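You operate a simulated robot arm through the tools that you are given. There is no shell and no other tool. Be economical: measure what you need, move in short steps, check, and stop when the job is done.

Carry out the task below with a simulated robot arm. There is one attempt and no reset: what you move stays moved.

TASK
Set the switch box cams: green to 20, yellow to 10 degrees.
Fine: shut the lid again.

Only the result counts: the job must be done as asked and must still hold three seconds after the hand-in. Knocking over, shifting, dropping, spilling or breaking anything else fails it. A push-on lid holds only when it is set on centred and level and pressed home; a screw cap is set on level and turned clockwise until tight.

THE ROBOT
A 6-joint arm with a fingered hand on a trunk, on a base that drives. Base frame: it is fixed to the floor where the robot stands at the start and does not move with it; the origin is under the middle of the robot, x ahead of it, y to its left, z up. Readings come in mm, degrees, newtons and seconds.
With the tool pointing down near the work surface it reaches from about 260 to 500 mm from the robot's upright axis, wherever it stands. Its first joint turns from -166.0 to 166.0 degrees. Places, roughly: actuator five direction lever [3800, 0, 600]; actuator five lock pin [3900, 100, 500]; actuator one direction lever [3900, 4900, 700]; actuator one lock pin [4000, 5000, 600]; actuator six box lid [400, 0, 400]; actuator six direction lever [500, 300, 600]; actuator six green cam knob [400, -100, 400]; actuator six lock pin [400, 100, 500]; actuator six yellow cam knob [300, 0, 400]; blue gearbox lever [4300, -300, 500]; blue plug [3750, 0, 500]; blue pump lever [900, -100, 500]; blue test gauge [-500, 1250, 1000]; cart five air lever [2600, -300, 1100]; cart five hose coupling [2750, 0, 1000]; cart five regulator knob [2700, -200, 1100]. Payload 2.3 kg.
The TCP is the grasp point between the finger pads, 22 mm short of the fingertips. In the tool frame z runs along the fingers and y along their closing line. The gripper opens to 112 mm. The gripper's body begins 60 mm behind the TCP. The gripper is a hand of 3 fingers: y runs from the thumb to the fingers, the wrist lies at [0, 0, -218] in the tool frame, and closing takes about 1.5 s.
Orientation is that of the tool frame in the base frame, as [roll, pitch, yaw] about the fixed x, y, z axes, in that order (R = Rz(yaw) Ry(pitch) Rx(roll)). With the fingers straight down and closing along the base's y, the tool's x points along the base's -x, its y along +y and its z along -z.

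THE INTERFACE
- The arm moves only by the tool drive_tool. Its argument "increments" is a list of rows, each an object (a shift or turn left out is 0, a gripper value left out holds the last) with "slide": the shift along the base's x, y, z in mm, a list of three; "rotation": the turn, a rotation vector about the base's x, y, z in degrees, a list of three; "jaw": the finger opening in mm, from 0 to 112. In form: [{"slide": [dx, dy, dz], "rotation": [wx, wy, wz], "jaw": jaw}, ...]. A call has 1 to 20 rows; each row shifts and turns the commanded pose from where the row before left it. Each row takes 0.2 s and may step no farther than 50 mm and 8.6 degrees from the row before; otherwise, or with a gripper value out of range, the whole call is refused. A pose out of reach is approached as far as the arm can. The call stops where the force on the tool passes 40 N (or 10 N more than at its start, if that is more) or the arm is blocked; 0.2 s more then pass. The fingers move at their own pace (about 72 mm/s each) and stop on an object; they squeeze with about 23 N. The grip force told is the motor's: it shows also when the fingers shut on nothing. Time passes only in rows, and 0.2 s behind the last, so rows that do not move let the fingers close. It gives the time, the measured TCP pose, the force on the tool (base axes), the opening and the grip force at its end, in the units of the frame above (readings bear some noise), with the torque about the TCP (base axes, N m) and any sound that the robot's microphone picked up, and new pictures: "pictures" is both (left out), scene, wrist or none.
- Cameras (640 x 400 px; columns grow to the right, rows downward): "scene" is now at [0.6, 135.9, 1250.6]; the picture's right is [-0.05, -1.00, 0.00], its down [-0.91, 0.04, -0.42] and it looks along [0.42, -0.02, -0.91] (base axes); focal length 266 px, centre (320, 200). "wrist" rides on the gripper at [66, 3, -80] in the tool frame; the picture's right is [-0.05, 1.00, 0.00], its down [-0.77, -0.04, -0.64] and it looks along [-0.64, -0.03, 0.77] (tool axes); focal length 275 px, centre (320, 200). There is no depth. A picture from a camera that has moved, and an enlarged one, comes with that camera's place and axes in the base frame and with its lens.
- slide_trunk(by): slides the trunk up (or, below 0, down) by that many mm; the arm and the scene camera ride with it, the base frame stays. It gives what a move gives, with no picture.
- base_move(legs): drives the robot by 1 to 6 legs, each [ahead, left, turn to the left] in mm, mm and degrees, along the robot's own axes; the way and the turn of a leg run together, so that a leg with both is an arc; at most 1500 mm and 180 degrees a leg. The arm and the cameras ride along, it lands a little off, and it stops where it bumps. It gives what a move gives, and a new picture of the scene camera.
- set_grasp(shape): the hand has 3 fingers and takes this shape, open, in about a second: jaw (thumb against the fingers, like two jaws); tri (thumb and two fingers); tip (a fingertip pinch); poke (one finger out to press); point (the index stretched); flat (the hand flat); cup (the hand cupped); fist (a fist). The gripper value then closes the fingers along that shape, each until it touches; the sizes above hold for jaw. It gives what a move gives, with no picture.
- pan_tilt(pan, tilt): turns the head with the scene camera to pan (to the left, within 155 degrees either way) and tilt (down, from -29 to 69), counted from straight ahead of the robot. It gives what a move gives, and a new picture of the scene camera.
- zoom(camera, box): a new picture of the part [left, top, right, bottom] of that camera's present view, enlarged. No time passes.
- sign_off(): hands the job in; it is judged then, once.

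Work in short steps. Places have to be worked out from the pictures, the camera data and where the tool is seen: move nearer, look again, correct. Check each grasp and each placing, and mend what went wrong. You have 120 turns and 260 pictures in all, those below and enlarged ones among them. Open the gripper and draw the arm clear of the work before you hand the job in, unless the task says otherwise; then end with one line.

The tools are called after "Call:" as name(argument=value, ...) on one line, values as JSON. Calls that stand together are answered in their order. drive_tool: Moves the arm, as the interface text tells. Its arguments: {"type":"object","properties":{"increments":{"type":"array"},"pictures":{"type":"string","enum":["both","scene","wrist","none"]}},"required":["increments"]} The other tools are called the same way: slide_trunk (by) slides the trunk up or down; set_grasp (shape) gives the hand a shape; base_move (legs) drives the base; pan_tilt (pan, tilt) turns the head that bears the scene camera; zoom (camera, box) takes an enlarged picture of a part of a camera's view; sign_off () hands the job in.

At the start:

```text
time_s: 0.0
tcp_pos: [278.8, -87.1, 800.0]
tcp_rot: [-179.9, 0.0, 179.9]
wrist_force: [0.7, -0.2, -0.6]
torque: [-0.03, 0.01, 0.04]
gripper_width: 112.1
grip_force: 0.0
shape: jaw
trunk travel left (down, up): [-200.0, 390.0]
robot x, y, heading: [-0.1, 0.1, -0.1]
head pan, tilt: [-2.7, 65.1]
```

scene: 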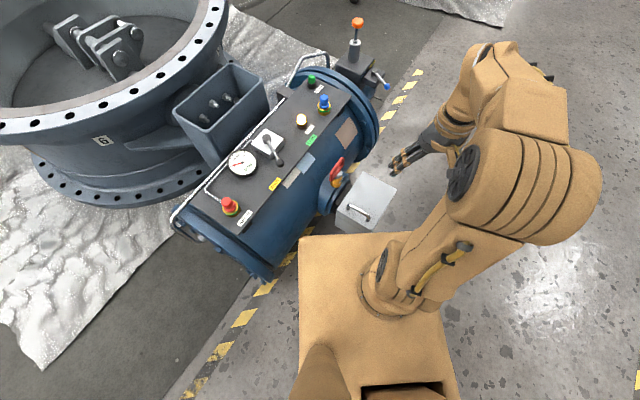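
wrist: 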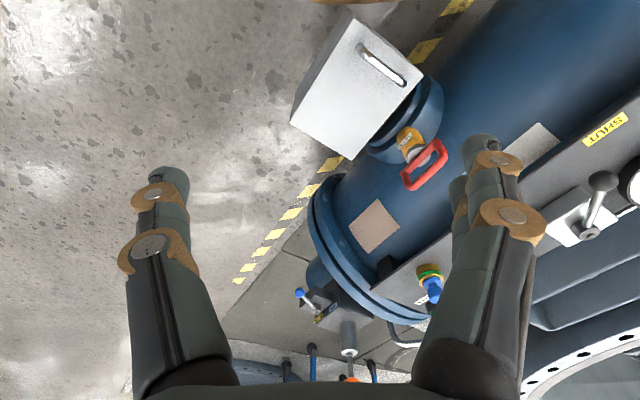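

The switch box is the white box with a handle lid near the robot, beside the blue actuator. I zoom in to see it in both cameras.

Call:
zoom(camera="scene", box=[300, 120, 428, 250])

Call:
zoom(camera="wrist", box=[280, 0, 480, 200])

```text
3.08 times, centred on (364, 185) of scene
camera zoom: at [0.6, 135.9, 1250.6], right [-0.05, -1.0, 0.0], down [-0.91, 0.04, -0.42], along [0.42, -0.02, -0.91], focal length 819 px, centre (185, 246)
```

zoom: 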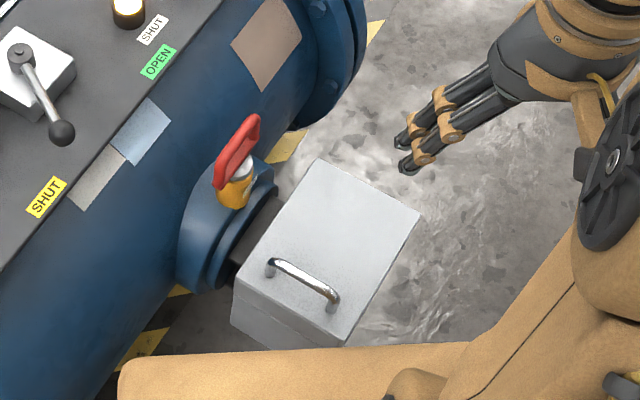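

```text
2.00 times, centred on (380, 100) of wrist
camera zoom: at [212.4, -85.4, 881.1], right [0.05, 1.0, 0.0], down [0.77, -0.04, 0.64], along [0.64, -0.03, -0.77], focal length 551 px, centre (200, 400)
```

zoom: 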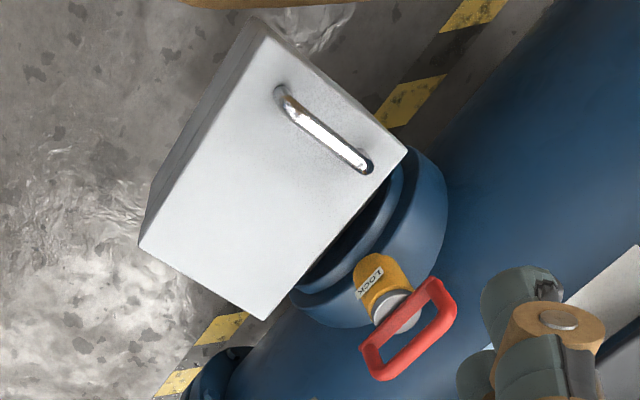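

I estimate the lid top at z≈440–450 with the handle from about (338,31) to (298,-33), parallel to the near short edge. I rotate the hand so it would close across the handle, and look from nearer.

Call:
drive_tool(increments=[{"slide": [6, 8, -15], "rotation": [0, 0, 8]}, {"slide": [6, 8, -15], "rotation": [0, 0, 8]}, {"slide": [6, 8, -15], "rotation": [0, 0, 8]}, {"slide": [6, 8, -15], "rotation": [0, 0, 8]}, {"slide": [6, 8, -15], "rotation": [0, 0, 8]}, {"slide": [6, 8, -15], "rotation": [0, 0, 8]}, {"slide": [4, 8, -15], "rotation": [0, 0, 8]}, {}])

```text
time_s: 1.8
tcp_pos: [318.6, -31.2, 694.2]
tcp_rot: [-180.0, -0.1, -124.0]
wrist_force: [-0.1, 0.0, 0.2]
torque: [-0.01, -0.02, 0.0]
gripper_width: 111.8
grip_force: 0.1
shape: jaw
trunk travel left (down, up): [-200.0, 390.0]
robot x, y, heading: [-0.9, -0.6, -0.1]
head pan, tilt: [-2.7, 65.1]
camera scene: at [0.7, 135.9, 1250.6], right [-0.05, -1.0, 0.0], down [-0.91, 0.04, -0.42], along [0.42, -0.02, -0.91], focal length 266 px, centre (320, 200)
camera wrist: at [279.6, -85.7, 776.3], right [-0.8, 0.6, 0.0], down [0.46, 0.62, 0.64], along [0.38, 0.51, -0.77], focal length 275 px, centre (320, 200)
```

scene: 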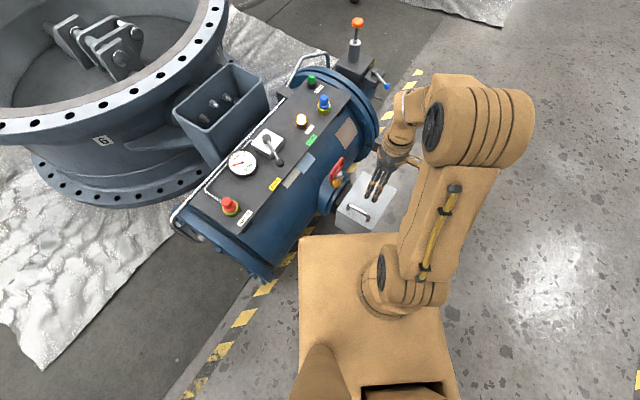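
wrist: 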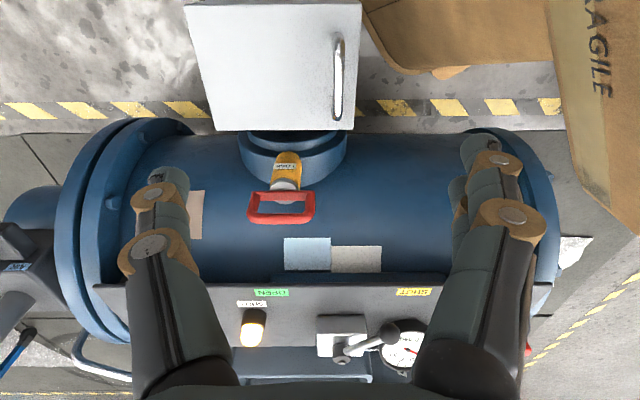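

The box is now square in the wrist view. I zoom in to find the lid's seam and hinge.

Call:
zoom(camera="wrist", box=[170, 0, 410, 150])

Call:
zoom(camera="scene", box=[320, 150, 416, 246])

```text
2.67 times, centred on (290, 75) of wrist
camera zoom: at [279.6, -85.7, 776.3], right [-0.8, 0.6, 0.0], down [0.46, 0.62, 0.64], along [0.38, 0.51, -0.77], focal length 734 px, centre (400, 533)
```

zoom: 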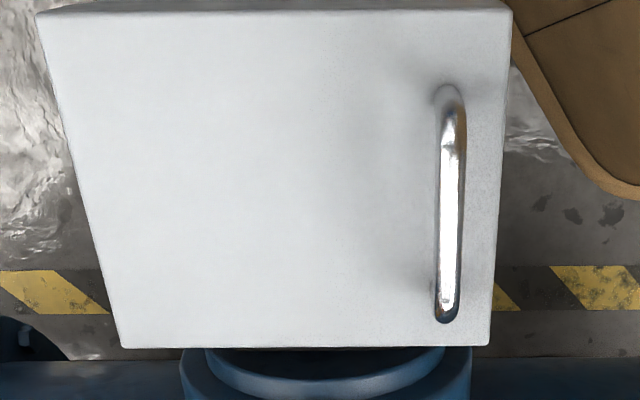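

```text
4.17 times, centred on (368, 198) of scene
camera zoom: at [0.7, 135.9, 1250.6], right [-0.05, -1.0, 0.0], down [-0.91, 0.04, -0.42], along [0.42, -0.02, -0.91], focal length 1109 px, centre (120, 208)
```

zoom: 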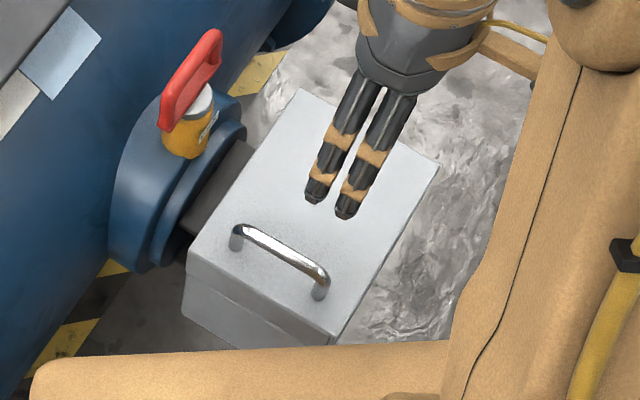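

The lid looks hinged on the far short edge (handle is by the near one). The handle bar centre should be near (315,-4,460). I descend to above it with the jaw part open and check.

Call:
drive_tool(increments=[{"slide": [-1, 9, -40], "jaw": 60}, {"slide": [-1, 9, -40]}, {"slide": [-1, 9, -40]}, {"slide": [0, 0, -40]}, {}])

```text
time_s: 3.0
tcp_pos: [316.1, -4.4, 534.8]
tcp_rot: [-179.9, 0.0, -124.0]
wrist_force: [-0.1, -0.6, 0.2]
torque: [0.0, -0.01, 0.02]
gripper_width: 60.4
grip_force: 0.0
shape: jaw
trunk travel left (down, up): [-200.0, 390.0]
robot x, y, heading: [-0.5, -1.8, -0.1]
head pan, tilt: [-2.7, 65.1]
camera scene: at [0.7, 135.9, 1250.6], right [-0.05, -1.0, 0.0], down [-0.91, 0.04, -0.42], along [0.42, -0.02, -0.91], focal length 266 px, centre (320, 200)
camera wrist: at [276.9, -59.1, 616.4], right [-0.8, 0.6, 0.0], down [0.46, 0.62, 0.64], along [0.38, 0.51, -0.77], focal length 275 px, centre (320, 200)
```

scene: 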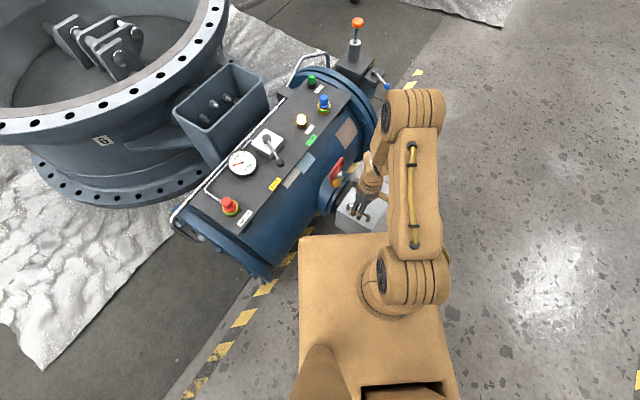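
wrist: 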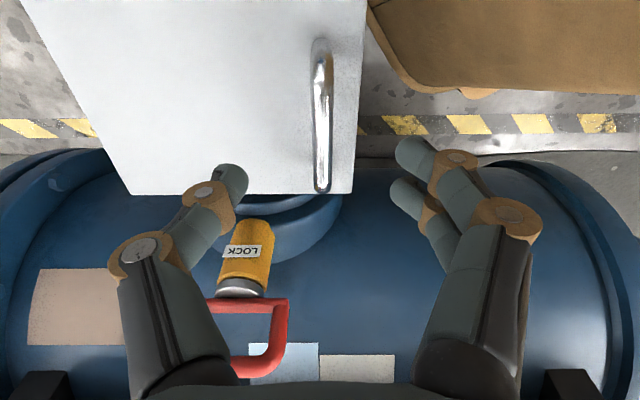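

Bar lies right between the fingers at about (316,-6). I descend to z≈470 and close on it.

Call:
drive_tool(increments=[{"slide": [0, -1, -25]}, {"slide": [0, 0, -20]}, {"slide": [0, 0, -15]}, {"slide": [0, 0, -5]}, {}])

```text
time_s: 4.2
tcp_pos: [316.0, -5.1, 469.7]
tcp_rot: [-179.9, 0.0, -123.9]
wrist_force: [0.2, 0.8, 0.7]
torque: [-0.05, 0.02, 0.0]
gripper_width: 60.3
grip_force: 0.1
shape: jaw
trunk travel left (down, up): [-200.0, 390.0]
robot x, y, heading: [-0.6, -2.9, -0.1]
head pan, tilt: [-2.7, 65.1]
camera scene: at [0.7, 135.9, 1250.6], right [-0.05, -1.0, 0.0], down [-0.91, 0.04, -0.42], along [0.42, -0.02, -0.91], focal length 266 px, centre (320, 200)
camera wrist: at [276.4, -60.0, 551.3], right [-0.8, 0.6, 0.0], down [0.46, 0.62, 0.64], along [0.38, 0.51, -0.77], focal length 275 px, centre (320, 200)
```

scene: 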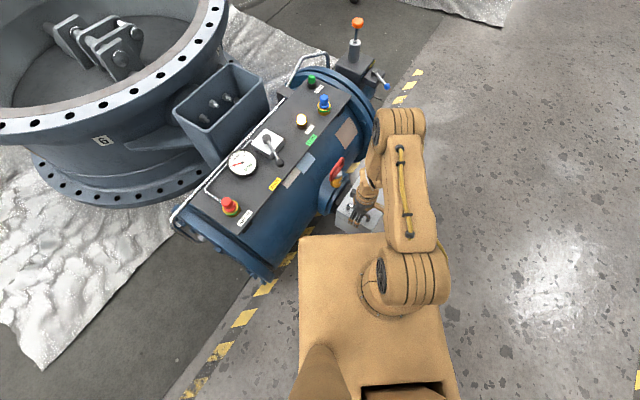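
wrist: 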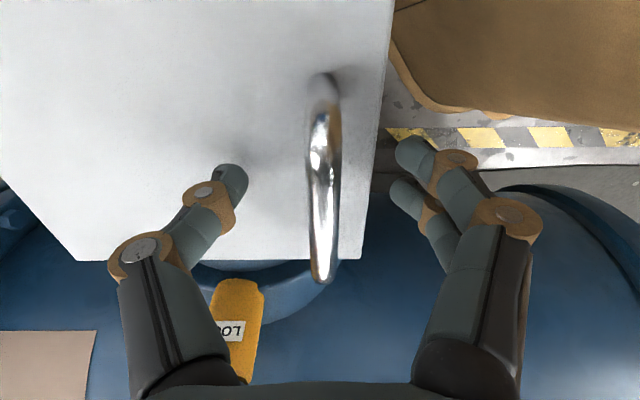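

No contact yet; I close the fingers on the bar.

Call:
drive_tool(increments=[{"jaw": 0}, {}, {}, {}, {}, {}, {}], pictures="wrist")

```text
time_s: 5.8
tcp_pos: [315.6, -5.0, 470.9]
tcp_rot: [179.9, 0.0, -124.1]
wrist_force: [4.9, -3.2, -4.8]
torque: [0.01, 0.04, 0.03]
gripper_width: 0.0
grip_force: 23.3
shape: jaw
trunk travel left (down, up): [-200.0, 390.0]
robot x, y, heading: [2.0, 0.1, -0.1]
head pan, tilt: [-2.7, 65.1]
camera wrist: at [276.9, -60.2, 551.1], right [-0.8, 0.6, 0.0], down [0.46, 0.62, 0.64], along [0.38, 0.51, -0.77], focal length 275 px, centre (320, 200)
```

wrist: 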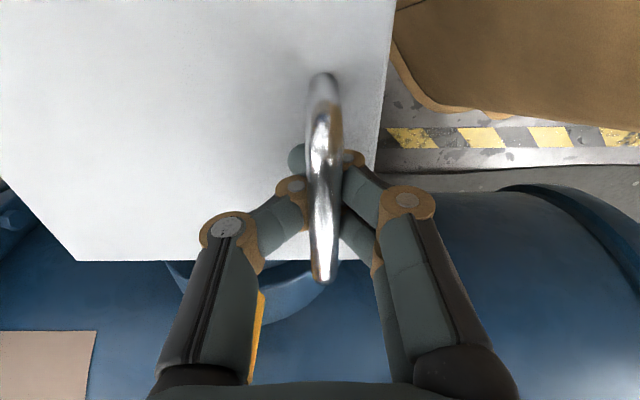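

The fingers have closed round beneath the bar like a hook. I lift along the presumed hinge arc a little and look.

Call:
drive_tool(increments=[{"slide": [0, 0, 5]}, {"slide": [1, -1, 7]}, {"slide": [2, -1, 10]}, {"slide": [3, -2, 10]}, {}])

```text
time_s: 6.7
tcp_pos: [324.5, -11.0, 494.3]
tcp_rot: [-179.8, 0.2, -124.2]
wrist_force: [16.0, -19.8, -19.2]
torque: [0.13, 0.21, -0.05]
gripper_width: 0.1
grip_force: 23.2
shape: jaw
trunk travel left (down, up): [-200.0, 390.0]
robot x, y, heading: [3.4, -1.3, -0.0]
head pan, tilt: [-2.7, 65.1]
stopped in row 4: the force on the tool passed its limit at 43 N (the readings are from after the stop); the commanded pose is now the measured one
camera scene: at [4.8, 133.3, 1250.7], right [-0.05, -1.0, 0.0], down [-0.91, 0.05, -0.42], along [0.42, -0.02, -0.91], focal length 266 px, centre (320, 200)
camera wrist: at [284.5, -65.2, 576.2], right [-0.8, 0.6, 0.0], down [0.46, 0.62, 0.64], along [0.39, 0.51, -0.77], focal length 275 px, centre (320, 200)
```

scene: 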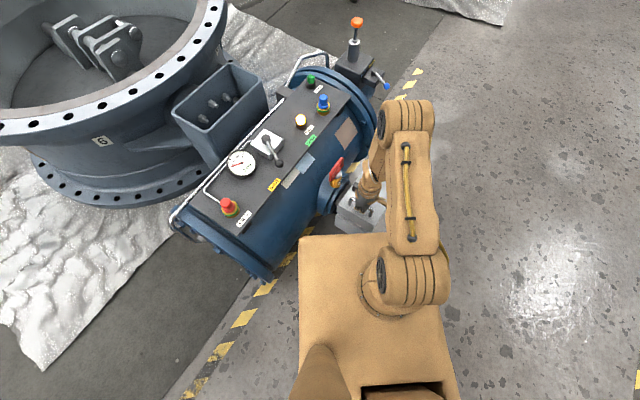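
wrist: 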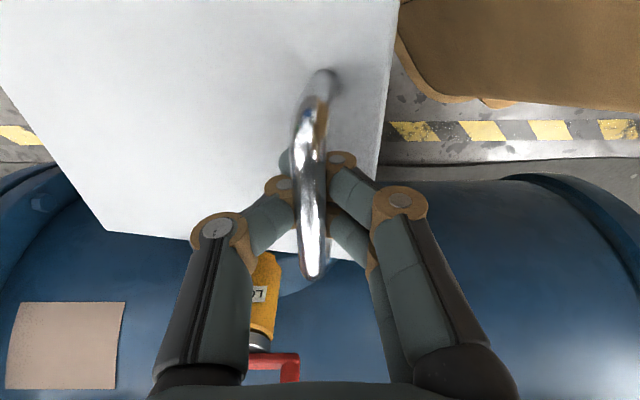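

The lid tilts up at the near end, so it is hinged; the force says the arc turns inward more (hinge near z≈415). I follow the arc, tilting the hand along.

Call:
drive_tool(increments=[{"slide": [4, -3, 5], "rotation": [1.2, 1.6, 0]}, {"slide": [5, -3.6, 9], "rotation": [1.5, 2, 0]}, {"slide": [5, -3.6, 9], "rotation": [1.5, 2, 0]}, {"slide": [5, -3.6, 9], "rotation": [1.5, 2, 0]}, {}], pictures="wrist")

```text
time_s: 7.7
tcp_pos: [343.1, -24.0, 523.1]
tcp_rot: [172.0, 0.7, -123.8]
wrist_force: [17.7, -16.3, -26.2]
torque: [0.17, 0.23, -0.05]
gripper_width: 0.0
grip_force: 22.8
shape: jaw
trunk travel left (down, up): [-200.0, 390.0]
robot x, y, heading: [4.0, 1.5, 0.0]
head pan, tilt: [-2.7, 65.1]
stopped in row 4: the force on the tool passed its limit at 44 N (the readings are from after the stop); the commanded pose is now the measured one
camera wrist: at [312.6, -85.9, 603.1], right [-0.8, 0.59, 0.14], down [0.53, 0.56, 0.63], along [0.29, 0.58, -0.76], focal length 275 px, centre (320, 200)
```

wrist: 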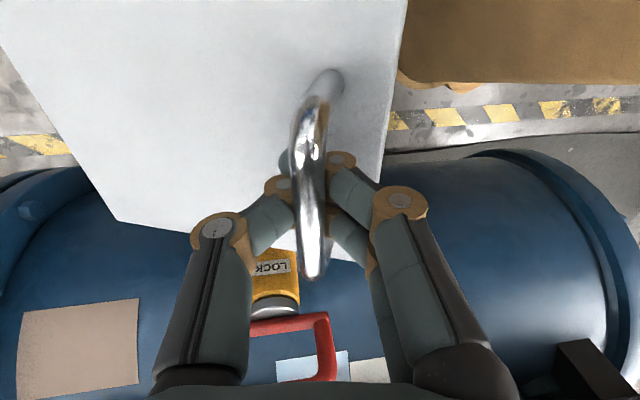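

The pull is mainly radial, so the arc is tighter than commanded. I relieve inward and continue with more inward motion.

Call:
drive_tool(increments=[{"slide": [3, -2.2, -2.5], "rotation": [1.2, 1.6, 0]}, {"slide": [6.5, -4.7, 8], "rotation": [1.8, 2.4, 0]}, {"slide": [6.5, -4.7, 7.5], "rotation": [1.8, 2.4, 0]}, {"slide": [6.8, -5, 7], "rotation": [1.8, 2.4, 0]}, {}], pictures="wrist")

```text
time_s: 8.4
tcp_pos: [350.9, -23.2, 527.6]
tcp_rot: [167.2, -0.1, -124.3]
wrist_force: [6.0, -23.0, -24.7]
torque: [0.15, 0.18, -0.12]
gripper_width: 0.0
grip_force: 23.0
shape: jaw
out of reach, approached as far as the arm can: row 2, 3
trunk travel left (down, up): [-200.0, 390.0]
robot x, y, heading: [1.1, -0.4, -0.4]
head pan, tilt: [-2.7, 65.1]
stopped in row 3: the force on the tool passed its limit at 52 N (the readings are from after the stop); the commanded pose is now the measured one
camera wrist: at [326.4, -86.1, 608.0], right [-0.78, 0.59, 0.22], down [0.58, 0.54, 0.61], along [0.24, 0.6, -0.76], focal length 275 px, centre (320, 200)
```

wrist: 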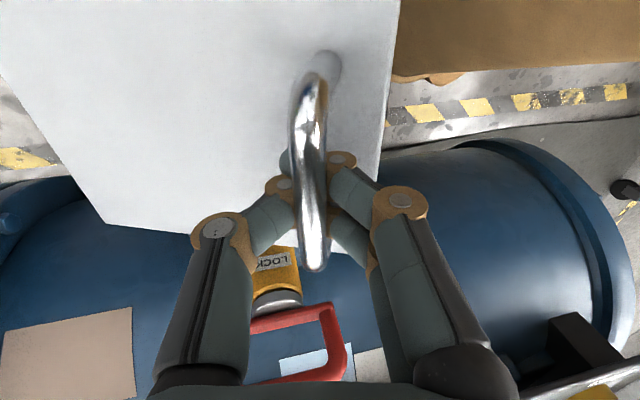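

The hand tilt runs out of reach from this stance: leaning outward is hard. Better to stand on the box's free long side so the tilt is sideways. I lower the lid gently back first.

Call:
drive_tool(increments=[{"slide": [-7, 4.5, -7], "rotation": [-1.3, -1.75, 0]}, {"slide": [-7, 4.5, -9], "rotation": [-1.3, -1.75, 0]}, {"slide": [-6, 3, -10], "rotation": [-1.3, -1.75, 0]}, {"slide": [-5.5, 3, -10], "rotation": [-1.3, -1.75, 0]}, {"slide": [-4.5, 2, -10], "rotation": [-1.3, -1.75, 0]}, {"slide": [-4, 1, -8], "rotation": [-1.2, -1.6, 0]}, {}], pictures="wrist")

```text
time_s: 10.0
tcp_pos: [319.8, -3.8, 477.1]
tcp_rot: [179.3, -1.3, -124.4]
wrist_force: [20.1, 5.5, -8.4]
torque: [-0.03, 0.08, 0.1]
gripper_width: 0.1
grip_force: 22.7
shape: jaw
out of reach, approached as far as the arm can: row 6
trunk travel left (down, up): [-200.0, 390.0]
robot x, y, heading: [0.9, -0.4, -0.0]
head pan, tilt: [-2.7, 65.1]
camera wrist: at [281.6, -56.6, 561.6], right [-0.8, 0.6, 0.01], down [0.48, 0.62, 0.62], along [0.37, 0.5, -0.79], focal length 275 px, centre (320, 200)
```

wrist: 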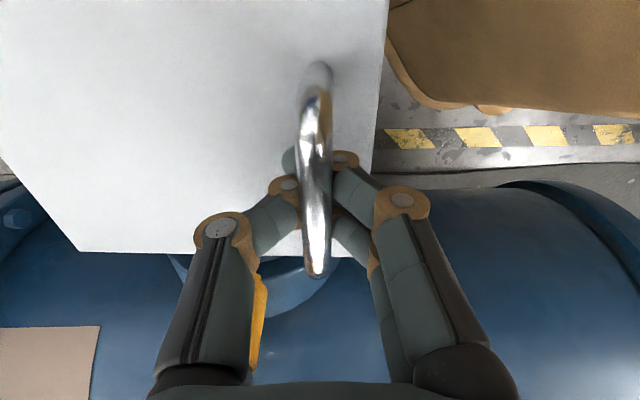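

Nearly shut. I go down the last few mm, open the fingers, and rise.

Call:
drive_tool(increments=[{"slide": [-3, -1, -3]}, {"slide": [-1, 0, -3]}, {"jaw": 60}, {}, {}, {}, {"slide": [0, 0, 40]}, {"slide": [0, 0, 45]}, {"slide": [0, 0, 45]}, {"slide": [0, 0, 50]}, {"slide": [0, 0, 50]}, {}])

Call:
pan_tilt(pan=-90, tilt=45)

Call:
pan_tilt(pan=-40, tilt=60)

```text
time_s: 12.6
tcp_pos: [313.8, -5.7, 705.1]
tcp_rot: [-179.7, -0.8, -124.4]
wrist_force: [-0.4, 0.9, 0.1]
torque: [-0.02, 0.0, 0.04]
gripper_width: 59.9
grip_force: 0.1
shape: jaw
trunk travel left (down, up): [-200.0, 390.0]
robot x, y, heading: [3.9, -3.2, -0.1]
head pan, tilt: [-2.7, 65.1]
camera scene: at [1.1, 135.2, 1250.6], right [-0.05, -1.0, 0.0], down [-0.91, 0.05, -0.42], along [0.42, -0.02, -0.91], focal length 266 px, centre (320, 200)
camera wrist: at [274.2, -58.8, 786.7], right [-0.8, 0.6, 0.0], down [0.47, 0.62, 0.63], along [0.38, 0.5, -0.78], focal length 275 px, centre (320, 200)
```

scene: 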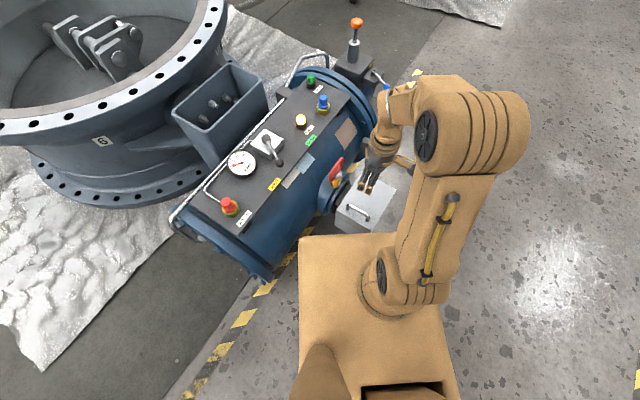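
wrist: 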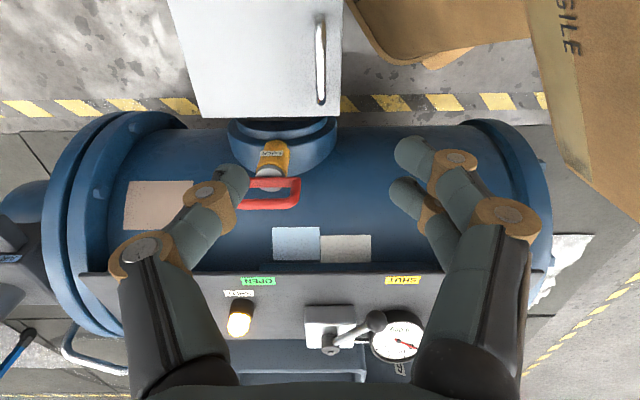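

```text
time_s: 14.2
tcp_pos: [314.3, -6.4, 703.8]
tcp_rot: [-179.8, -0.6, -124.6]
wrist_force: [0.4, 0.2, 1.0]
torque: [-0.01, -0.03, 0.02]
gripper_width: 60.1
grip_force: 0.0
shape: jaw
trunk travel left (down, up): [-200.0, 390.0]
robot x, y, heading: [0.1, -2.6, -0.4]
head pan, tilt: [-90.0, 45.0]
camera scene: at [-59.5, 56.9, 1275.7], right [-1.0, 0.0, 0.0], down [0.0, 0.71, -0.71], along [0.0, -0.71, -0.71], focal length 266 px, centre (320, 200)
```

scene: 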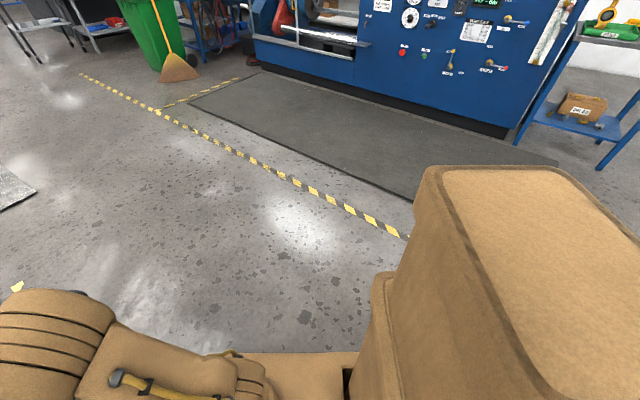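

```text
time_s: 15.4
tcp_pos: [313.5, -6.2, 704.1]
tcp_rot: [-179.9, -0.7, -124.5]
wrist_force: [0.1, -0.5, 0.1]
torque: [-0.02, -0.01, -0.02]
gripper_width: 60.0
grip_force: 0.1
shape: jaw
trunk travel left (down, up): [-200.0, 390.0]
robot x, y, heading: [1.8, -1.5, -0.0]
head pan, tilt: [-40.0, 60.0]
camera scene: at [-8.4, 95.2, 1256.3], right [-0.65, -0.76, 0.0], down [-0.66, 0.56, -0.5], along [0.38, -0.32, -0.87], focal length 266 px, centre (320, 200)
```

scene: 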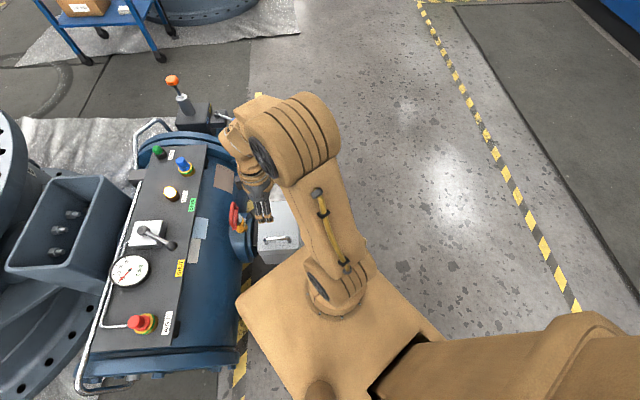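

The floor on the right is clear. I drive back, right, then turn 54° left so as to face the box's free long side, stopping short to check.

Call:
base_move(legs=[[-120, 0, 0], [0, -450, 0], [0, 0, 54], [120, -167, 0]])

Call:
pan_tilt(pan=0, tilt=62)

```text
time_s: 22.6
tcp_pos: [269.4, -200.2, 704.0]
tcp_rot: [-179.8, -0.7, -70.1]
wrist_force: [0.8, -0.8, 0.3]
torque: [-0.02, -0.01, -0.05]
gripper_width: 59.9
grip_force: 0.0
shape: jaw
trunk travel left (down, up): [-200.0, 390.0]
robot x, y, heading: [84.0, -449.3, 54.4]
head pan, tilt: [-40.0, 60.0]
camera scene: at [-0.5, -404.1, 1256.3], right [0.25, -0.97, 0.0], down [-0.84, -0.21, -0.5], along [0.48, 0.12, -0.87], focal length 266 px, centre (320, 200)
```

scene: 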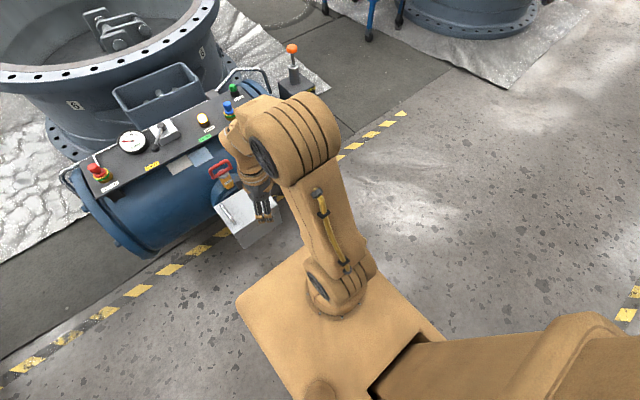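

```text
time_s: 23.6
tcp_pos: [269.5, -200.0, 704.2]
tcp_rot: [-179.8, -0.7, -70.2]
wrist_force: [0.5, 0.1, -0.9]
torque: [0.02, 0.02, 0.0]
gripper_width: 60.0
grip_force: 0.0
shape: jaw
trunk travel left (down, up): [-200.0, 390.0]
robot x, y, heading: [83.6, -454.0, 54.1]
head pan, tilt: [0.0, 62.0]
camera scene: at [-27.7, -368.3, 1254.0], right [0.81, -0.59, 0.0], down [-0.52, -0.72, -0.47], along [0.27, 0.38, -0.88], focal length 266 px, centre (320, 200)
```

scene: 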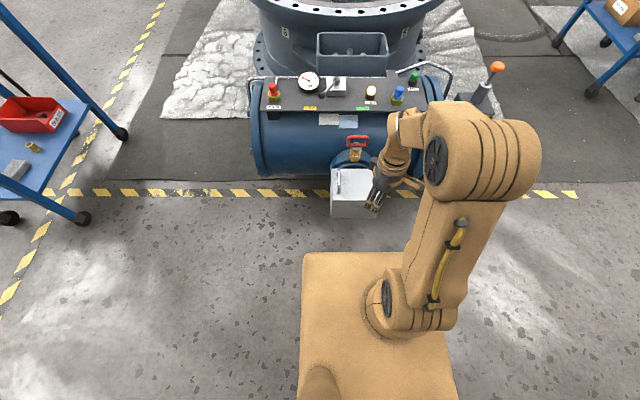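

Nicely aligned with the box. I drive ahead 115 mm.

Call:
base_move(legs=[[115, 0, 0]])

```text
time_s: 24.9
tcp_pos: [338.3, -108.0, 703.5]
tcp_rot: [-179.8, -0.7, -70.2]
wrist_force: [0.3, -0.3, -0.1]
torque: [-0.01, 0.02, 0.0]
gripper_width: 59.7
grip_force: 0.1
shape: jaw
trunk travel left (down, up): [-200.0, 390.0]
robot x, y, heading: [150.5, -358.4, 54.0]
head pan, tilt: [0.0, 62.0]
camera scene: at [39.4, -275.0, 1254.0], right [0.81, -0.58, 0.0], down [-0.52, -0.72, -0.47], along [0.27, 0.38, -0.88], focal length 266 px, centre (320, 200)
```

scene: 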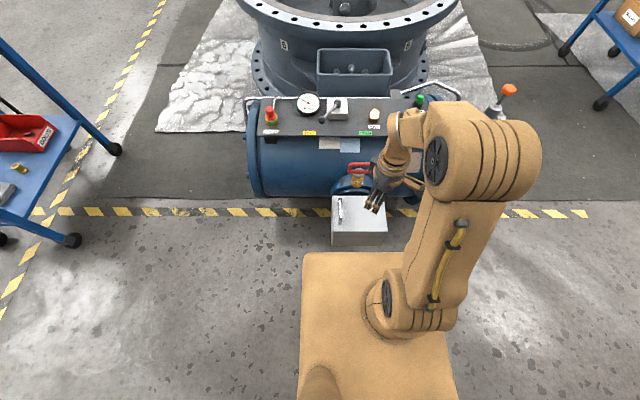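

Handle checks out at about (317,-4). I turn the hand back −54° and come above the handle.

Call:
drive_tool(increments=[{"slide": [-3, 14.5, -20], "rotation": [0, 0, -7.7]}, {"slide": [-3, 14.5, -25], "rotation": [0, 0, -7.7]}, {"slide": [-3, 14.5, -25], "rotation": [0, 0, -7.7]}, {"slide": [-3, 14.5, -25], "rotation": [0, 0, -7.7]}, {"slide": [-3, 14.5, -25], "rotation": [0, 0, -7.7]}, {"slide": [-3, 14.5, -25], "rotation": [0, 0, -7.7]}, {"slide": [-3, 14.5, -25], "rotation": [0, 0, -7.7]}, {}], pictures="wrist")

```text
time_s: 26.7
tcp_pos: [316.4, -6.1, 532.5]
tcp_rot: [-179.7, -0.7, -124.1]
wrist_force: [0.3, 0.8, 1.2]
torque: [0.0, 0.02, 0.0]
gripper_width: 59.9
grip_force: 0.1
shape: jaw
trunk travel left (down, up): [-200.0, 390.0]
robot x, y, heading: [150.4, -359.4, 54.4]
head pan, tilt: [0.0, 62.0]
camera wrist: at [277.5, -59.3, 615.9], right [-0.8, 0.6, 0.0], down [0.46, 0.63, 0.63], along [0.38, 0.5, -0.78], focal length 275 px, centre (320, 200)
```

wrist: 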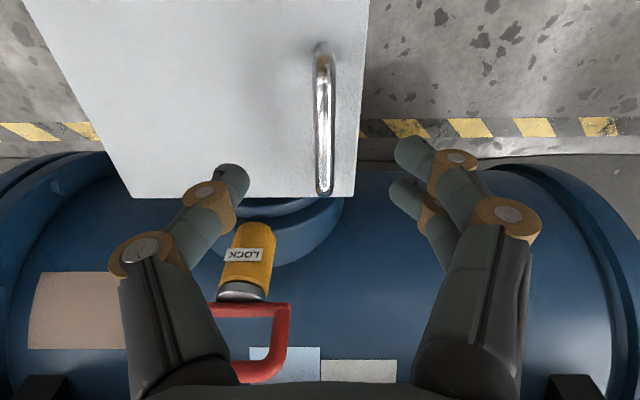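

Same good alignment as before. I descend and close round the bar.

Call:
drive_tool(increments=[{"slide": [0, 0, -25]}, {"slide": [0, 0, -20]}, {"slide": [0, 0, -14]}, {"slide": [0, 0, -4]}, {"jaw": 0}, {}, {}, {}, {}, {}, {"slide": [0, 0, 4]}, {}], pictures="wrist")

```text
time_s: 29.3
tcp_pos: [317.0, -7.4, 475.1]
tcp_rot: [-179.9, -0.9, -124.1]
wrist_force: [9.0, -8.9, -9.1]
torque: [0.05, 0.04, -0.01]
gripper_width: 0.1
grip_force: 22.9
shape: jaw
trunk travel left (down, up): [-200.0, 390.0]
robot x, y, heading: [149.5, -362.0, 54.3]
head pan, tilt: [0.0, 62.0]
camera wrist: at [278.3, -59.5, 557.1], right [-0.8, 0.6, 0.0], down [0.46, 0.63, 0.63], along [0.38, 0.5, -0.78], focal length 275 px, centre (320, 200)
```

wrist: 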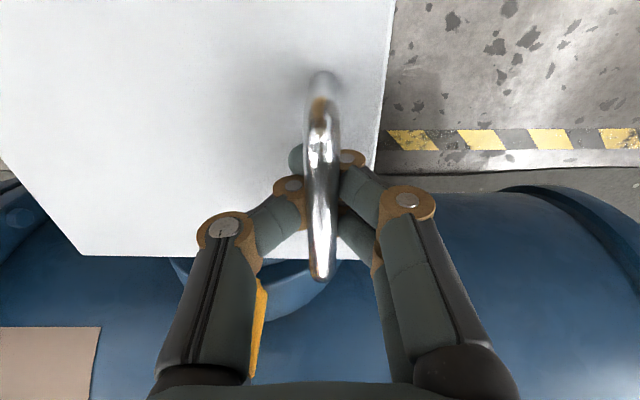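

Hooked. Now I lift along the arc with sideways hand tilt.

Call:
drive_tool(increments=[{"slide": [5.1, -3.7, 10], "rotation": [2.05, 2.84, 0]}, {"slide": [5.5, -4, 11.5], "rotation": [2.05, 2.84, 0]}, {"slide": [7, -5, 10.5], "rotation": [2.05, 2.84, 0]}, {"slide": [7.5, -5.4, 10], "rotation": [2.05, 2.84, 0]}, {}], pictures="wrist")

```text
time_s: 30.5
tcp_pos: [341.9, -23.6, 517.6]
tcp_rot: [166.1, -0.2, -123.8]
wrist_force: [4.1, -4.9, -7.6]
torque: [0.03, 0.04, -0.01]
gripper_width: 0.1
grip_force: 22.8
shape: jaw
trunk travel left (down, up): [-200.0, 390.0]
robot x, y, heading: [147.9, -360.4, 54.1]
head pan, tilt: [0.0, 62.0]
camera wrist: at [319.1, -89.0, 597.0], right [-0.78, 0.58, 0.24], down [0.59, 0.54, 0.61], along [0.22, 0.61, -0.76], focal length 275 px, centre (320, 200)
```

wrist: 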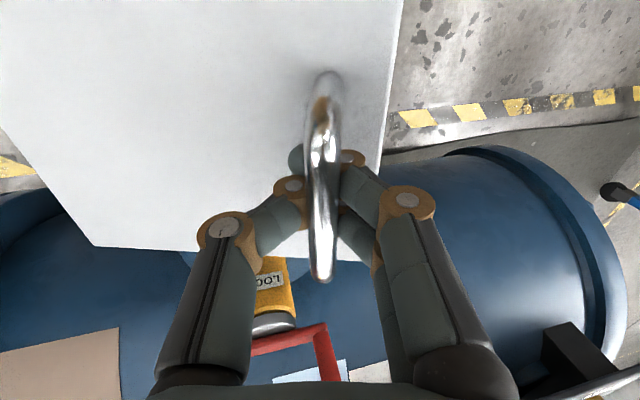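

Forces are low; the arc fits. I continue.

Call:
drive_tool(increments=[{"slide": [8, -5.8, 10], "rotation": [2.3, 3.2, 0]}, {"slide": [8.6, -6.2, 9.4], "rotation": [2.3, 3.2, 0]}, {"slide": [9.2, -6.6, 8.6], "rotation": [2.3, 3.2, 0]}, {"slide": [9.7, -7, 7.8], "rotation": [2.3, 3.2, 0]}, {}])

```text
time_s: 31.7
tcp_pos: [377.8, -49.3, 551.8]
tcp_rot: [150.3, 0.2, -123.9]
wrist_force: [6.2, -8.1, -21.2]
torque: [0.08, 0.09, -0.02]
gripper_width: 0.1
grip_force: 23.2
shape: jaw
trunk travel left (down, up): [-200.0, 390.0]
robot x, y, heading: [151.0, -359.1, 54.2]
head pan, tilt: [0.0, 62.0]
camera scene: at [41.4, -274.5, 1254.0], right [0.81, -0.58, 0.0], down [-0.52, -0.72, -0.47], along [0.27, 0.38, -0.88], focal length 266 px, centre (320, 200)
camera wrist: at [372.2, -127.1, 624.5], right [-0.7, 0.52, 0.49], down [0.72, 0.45, 0.54], along [0.06, 0.73, -0.68], focal length 275 px, centre (320, 200)
```

scene: 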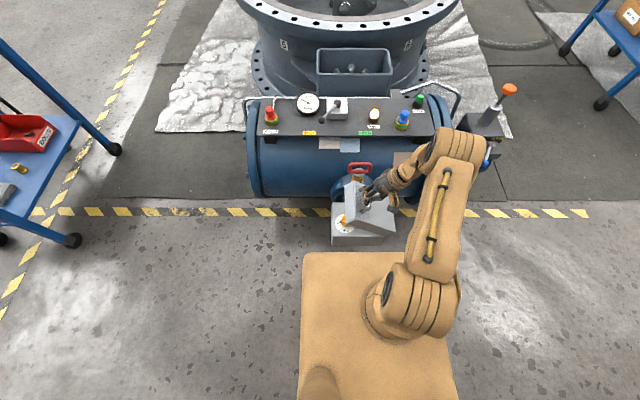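
wrist: 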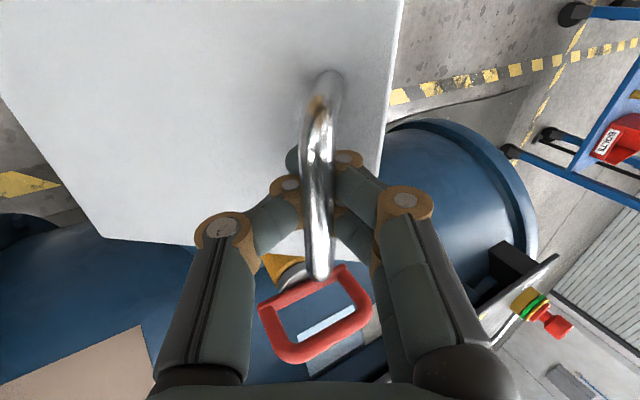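

Lid about 38° open and the yellow knob is showing. I continue, a bit lower to relieve the upward pull.

Call:
drive_tool(increments=[{"slide": [10.1, -7.3, 4], "rotation": [2.3, 3.2, 0]}, {"slide": [10.5, -7.6, 4], "rotation": [2.3, 3.2, 0]}, {"slide": [10.9, -7.9, 2.5], "rotation": [2.3, 3.2, 0]}, {"slide": [11.2, -8.1, 1.5], "rotation": [2.3, 3.2, 0]}, {}])

```text
time_s: 32.9
tcp_pos: [419.4, -81.0, 564.6]
tcp_rot: [134.8, 0.7, -124.1]
wrist_force: [-1.8, -1.4, -0.2]
torque: [-0.02, 0.02, -0.01]
gripper_width: 0.1
grip_force: 22.9
shape: jaw
trunk travel left (down, up): [-200.0, 390.0]
robot x, y, heading: [150.5, -355.4, 54.1]
head pan, tilt: [0.0, 62.0]
camera scene: at [39.0, -275.5, 1254.0], right [0.81, -0.58, 0.0], down [-0.52, -0.72, -0.47], along [0.27, 0.38, -0.88], focal length 266 px, centre (320, 200)
camera wrist: at [428.7, -167.4, 624.2], right [-0.56, 0.43, 0.71], down [0.82, 0.37, 0.43], along [-0.08, 0.83, -0.56], focal length 275 px, centre (320, 200)
```

scene: 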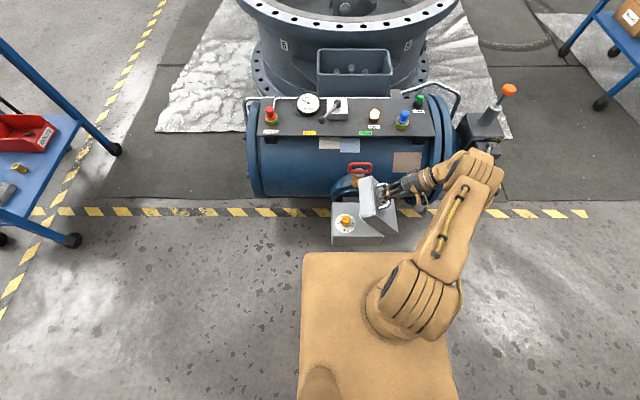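
wrist: 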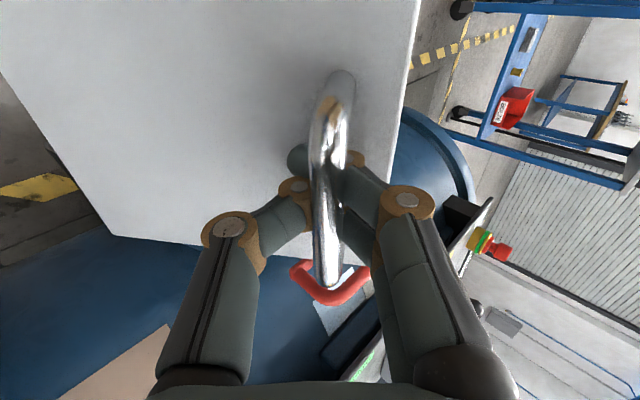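

About 60° open with little force. Continue toward and past vertical.

Call:
drive_tool(increments=[{"slide": [11.3, -8.2, 1], "rotation": [1.8, 2.4, 0]}, {"slide": [11.3, -8.2, 0], "rotation": [1.8, 2.4, 0]}, {"slide": [11.2, -8.1, -1.5], "rotation": [1.8, 2.4, 0]}, {"slide": [11.2, -8.1, -2], "rotation": [1.8, 2.4, 0]}, {}])

```text
time_s: 33.7
tcp_pos: [424.5, -56.2, 561.4]
tcp_rot: [126.2, 0.2, -124.5]
wrist_force: [-10.6, -16.3, -3.8]
torque: [-0.03, 0.02, 0.06]
gripper_width: 0.0
grip_force: 23.0
shape: jaw
out of reach, approached as far as the arm can: row 1, 2, 3, 4
trunk travel left (down, up): [-200.0, 390.0]
robot x, y, heading: [152.4, -359.3, 54.1]
head pan, tilt: [0.0, 62.0]
stopped in row 4: the force on the tool passed its limit at 46 N (the readings are from after the stop); the commanded pose is now the measured one
camera scene: at [37.8, -277.6, 1253.9], right [0.81, -0.59, 0.0], down [-0.52, -0.72, -0.47], along [0.28, 0.38, -0.88], focal length 266 px, centre (320, 200)
camera wrist: at [439.1, -147.1, 613.2], right [-0.46, 0.37, 0.81], down [0.88, 0.33, 0.35], along [-0.14, 0.87, -0.48], focal length 275 px, centre (320, 200)
```

scene: 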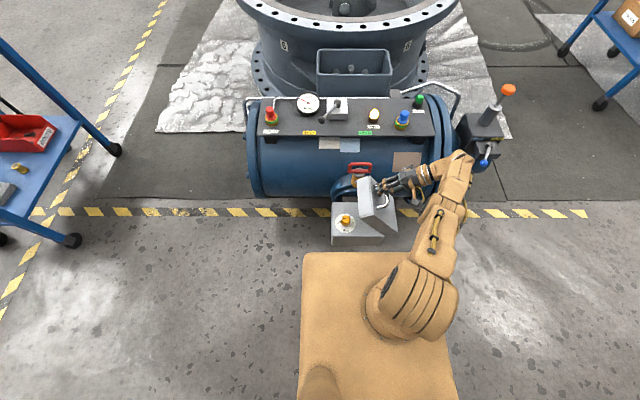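
wrist: 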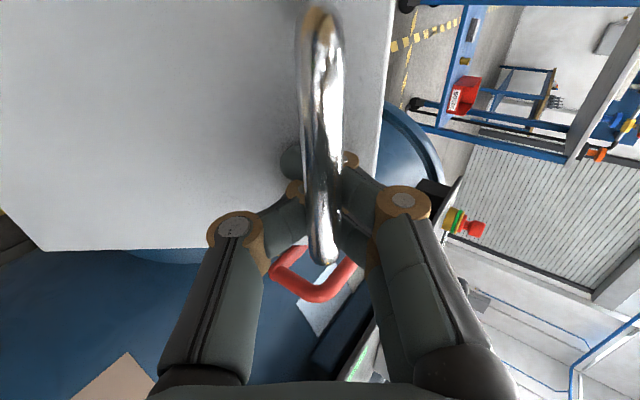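

Tilt beyond ~50° runs out of reach and the hand slid along the bar. I go back to the last good pose, then keep the tilt fixed and let the bar turn in the fingers.

Call:
drive_tool(increments=[{"slide": [-1.5, -8.2, 1], "rotation": [-1.8, -2.4, 0]}, {"slide": [-1.6, -8.2, 1], "rotation": [-1.8, -2.4, 0]}, {"slide": [-2, -8.4, 1], "rotation": [-1.8, -2.4, 0]}, {}], pictures="none")

Call:
drive_tool(increments=[{"slide": [11, -8, 1]}, {"slide": [11.2, -8.1, 0]}, {}])

```text
time_s: 34.7
tcp_pos: [424.7, -54.7, 562.6]
tcp_rot: [126.1, 0.4, -124.5]
wrist_force: [-16.8, -26.1, -8.6]
torque: [-0.05, 0.02, 0.06]
gripper_width: 0.1
grip_force: 22.7
shape: jaw
out of reach, approached as far as the arm can: row 1, 2, 3
trunk travel left (down, up): [-200.0, 390.0]
robot x, y, heading: [151.6, -359.1, 54.1]
head pan, tilt: [0.0, 62.0]
```

```text
time_s: 35.4
tcp_pos: [427.5, -58.5, 564.8]
tcp_rot: [126.6, -0.2, -124.6]
wrist_force: [-9.5, -12.7, -6.8]
torque: [0.02, 0.08, 0.04]
gripper_width: 0.2
grip_force: 22.8
shape: jaw
out of reach, approached as far as the arm can: row 1, 2
trunk travel left (down, up): [-200.0, 390.0]
robot x, y, heading: [150.3, -360.5, 54.3]
head pan, tilt: [0.0, 62.0]
stopped in row 3: the force on the tool passed its limit at 42 N (the readings are from after the stop); the commanded pose is now the measured one
camera scene: at [38.2, -277.0, 1254.1], right [0.81, -0.59, 0.0], down [-0.52, -0.72, -0.47], along [0.28, 0.38, -0.88], focal length 266 px, centre (320, 200)
camera wrist: at [442.1, -149.3, 616.0], right [-0.46, 0.38, 0.8], down [0.88, 0.33, 0.35], along [-0.13, 0.86, -0.48], focal length 275 px, centre (320, 200)
```

scene: 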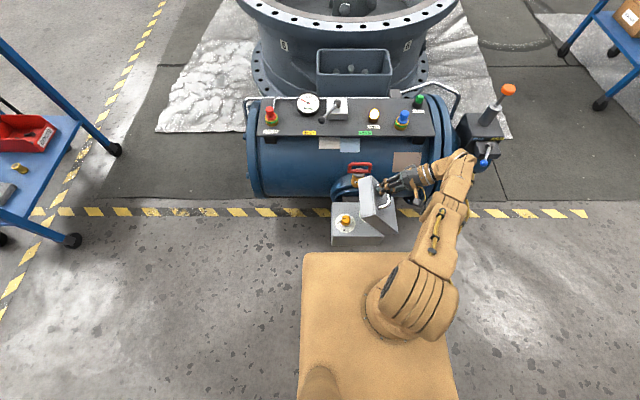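
wrist: 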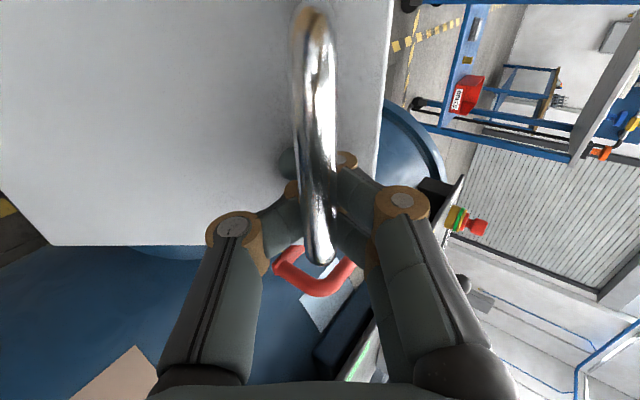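

I back off the tilt first without translating to escape the joint limit.

Call:
drive_tool(increments=[{"slide": [-2, 1, -1], "rotation": [-3, -4, 0]}, {"slide": [-2, 0, 0], "rotation": [-3, -4, 0]}, {"slide": [-2, -2, 0], "rotation": [-3, -4, 0]}, {}], pictures="none")

```text
time_s: 35.8
tcp_pos: [429.1, -58.8, 562.3]
tcp_rot: [129.1, -0.6, -124.6]
wrist_force: [-15.7, -18.3, 2.9]
torque: [0.08, -0.06, 0.07]
gripper_width: 0.2
grip_force: 23.0
shape: jaw
out of reach, approached as far as the arm can: row 1
trunk travel left (down, up): [-200.0, 390.0]
robot x, y, heading: [150.4, -360.1, 54.6]
head pan, tilt: [0.0, 62.0]
stopped in row 1: the force on the tool passed its limit at 49 N (the readings are from after the stop); the commanded pose is now the measured one
```

The fingers press on the handle's far post. I combine a small move back toward the robot with reducing tilt.

Call:
drive_tool(increments=[{"slide": [-3, -4, 0], "rotation": [-1.8, -2.4, 0]}, {"slide": [-3, -4, 0], "rotation": [-1.8, -2.4, 0]}, {"slide": [-3, -4, 0], "rotation": [-1.8, -2.4, 0]}, {}], pictures="none")

```text
time_s: 36.8
tcp_pos: [428.1, -58.7, 561.4]
tcp_rot: [129.1, -0.4, -124.5]
wrist_force: [-20.9, -28.0, 0.6]
torque: [0.09, -0.04, 0.15]
gripper_width: 0.2
grip_force: 22.5
shape: jaw
out of reach, approached as far as the arm can: row 1, 2, 3
trunk travel left (down, up): [-200.0, 390.0]
robot x, y, heading: [150.5, -355.6, 54.1]
head pan, tilt: [0.0, 62.0]
```

The arm is at a joint limit. I back the base 20 mm to unload the handle post, which moves the hand with it.

Call:
base_move(legs=[[-20, 0, 0]])

Call:
drive_tool(increments=[{"rotation": [-1.8, -2.4, 0]}, {"rotation": [-1.8, -2.4, 0]}, {}], pictures="wrist")

```text
time_s: 37.6
tcp_pos: [417.6, -71.6, 560.9]
tcp_rot: [129.3, -0.4, -124.6]
wrist_force: [-0.1, -0.5, -0.4]
torque: [-0.04, 0.03, 0.02]
gripper_width: 0.0
grip_force: 22.6
shape: jaw
trunk travel left (down, up): [-200.0, 390.0]
robot x, y, heading: [139.5, -379.9, 54.1]
head pan, tilt: [0.0, 62.0]
camera scene: at [27.3, -292.1, 1254.0], right [0.81, -0.59, 0.0], down [-0.52, -0.72, -0.47], along [0.27, 0.38, -0.88], focal length 266 px, centre (320, 200)
```

scene: 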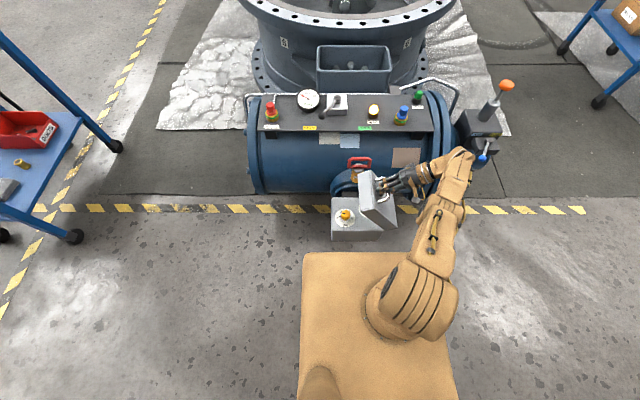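

```text
time_s: 38.4
tcp_pos: [427.5, -66.1, 557.9]
tcp_rot: [135.2, -0.8, -124.6]
wrist_force: [-2.5, -1.0, 1.7]
torque: [0.03, -0.03, 0.01]
gripper_width: 0.0
grip_force: 22.7
shape: jaw
out of reach, approached as far as the arm can: row 1, 2
trunk travel left (down, up): [-200.0, 390.0]
robot x, y, heading: [138.0, -375.5, 54.5]
head pan, tilt: [0.0, 62.0]
camera wrist: at [436.4, -153.4, 618.9], right [-0.55, 0.45, 0.7], down [0.83, 0.37, 0.42], along [-0.07, 0.81, -0.58], focal length 275 px, centre (320, 200)
```

wrist: 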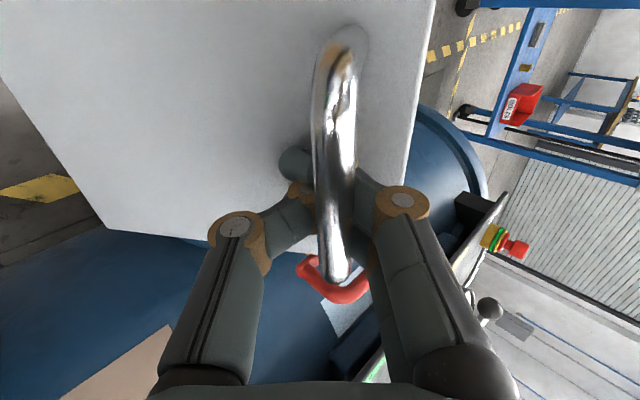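

Good—free now. The base's own right is exactly the opening direction, so I carry the lid on by sliding the base right, hand posture fixed.

Call:
base_move(legs=[[0, -35, 0]])

```text
time_s: 39.2
tcp_pos: [455.9, -88.1, 556.1]
tcp_rot: [135.1, -0.8, -124.6]
wrist_force: [1.3, -1.1, 0.7]
torque: [-0.04, 0.0, -0.03]
gripper_width: 0.0
grip_force: 23.3
shape: jaw
trunk travel left (down, up): [-200.0, 390.0]
robot x, y, heading: [166.2, -396.8, 54.3]
head pan, tilt: [0.0, 62.0]
camera scene: at [55.7, -312.8, 1254.0], right [0.81, -0.59, 0.0], down [-0.52, -0.72, -0.47], along [0.27, 0.38, -0.88], focal length 266 px, centre (320, 200)
```

scene: 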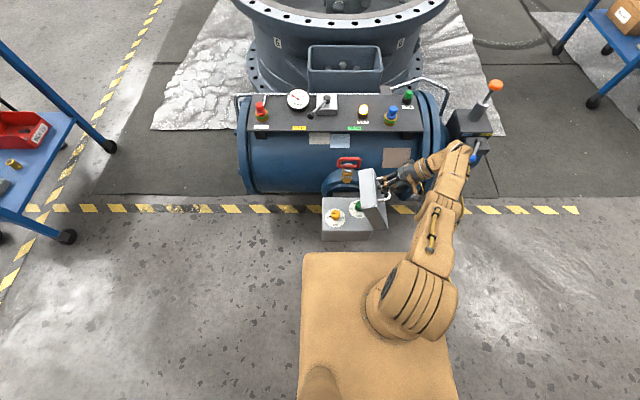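

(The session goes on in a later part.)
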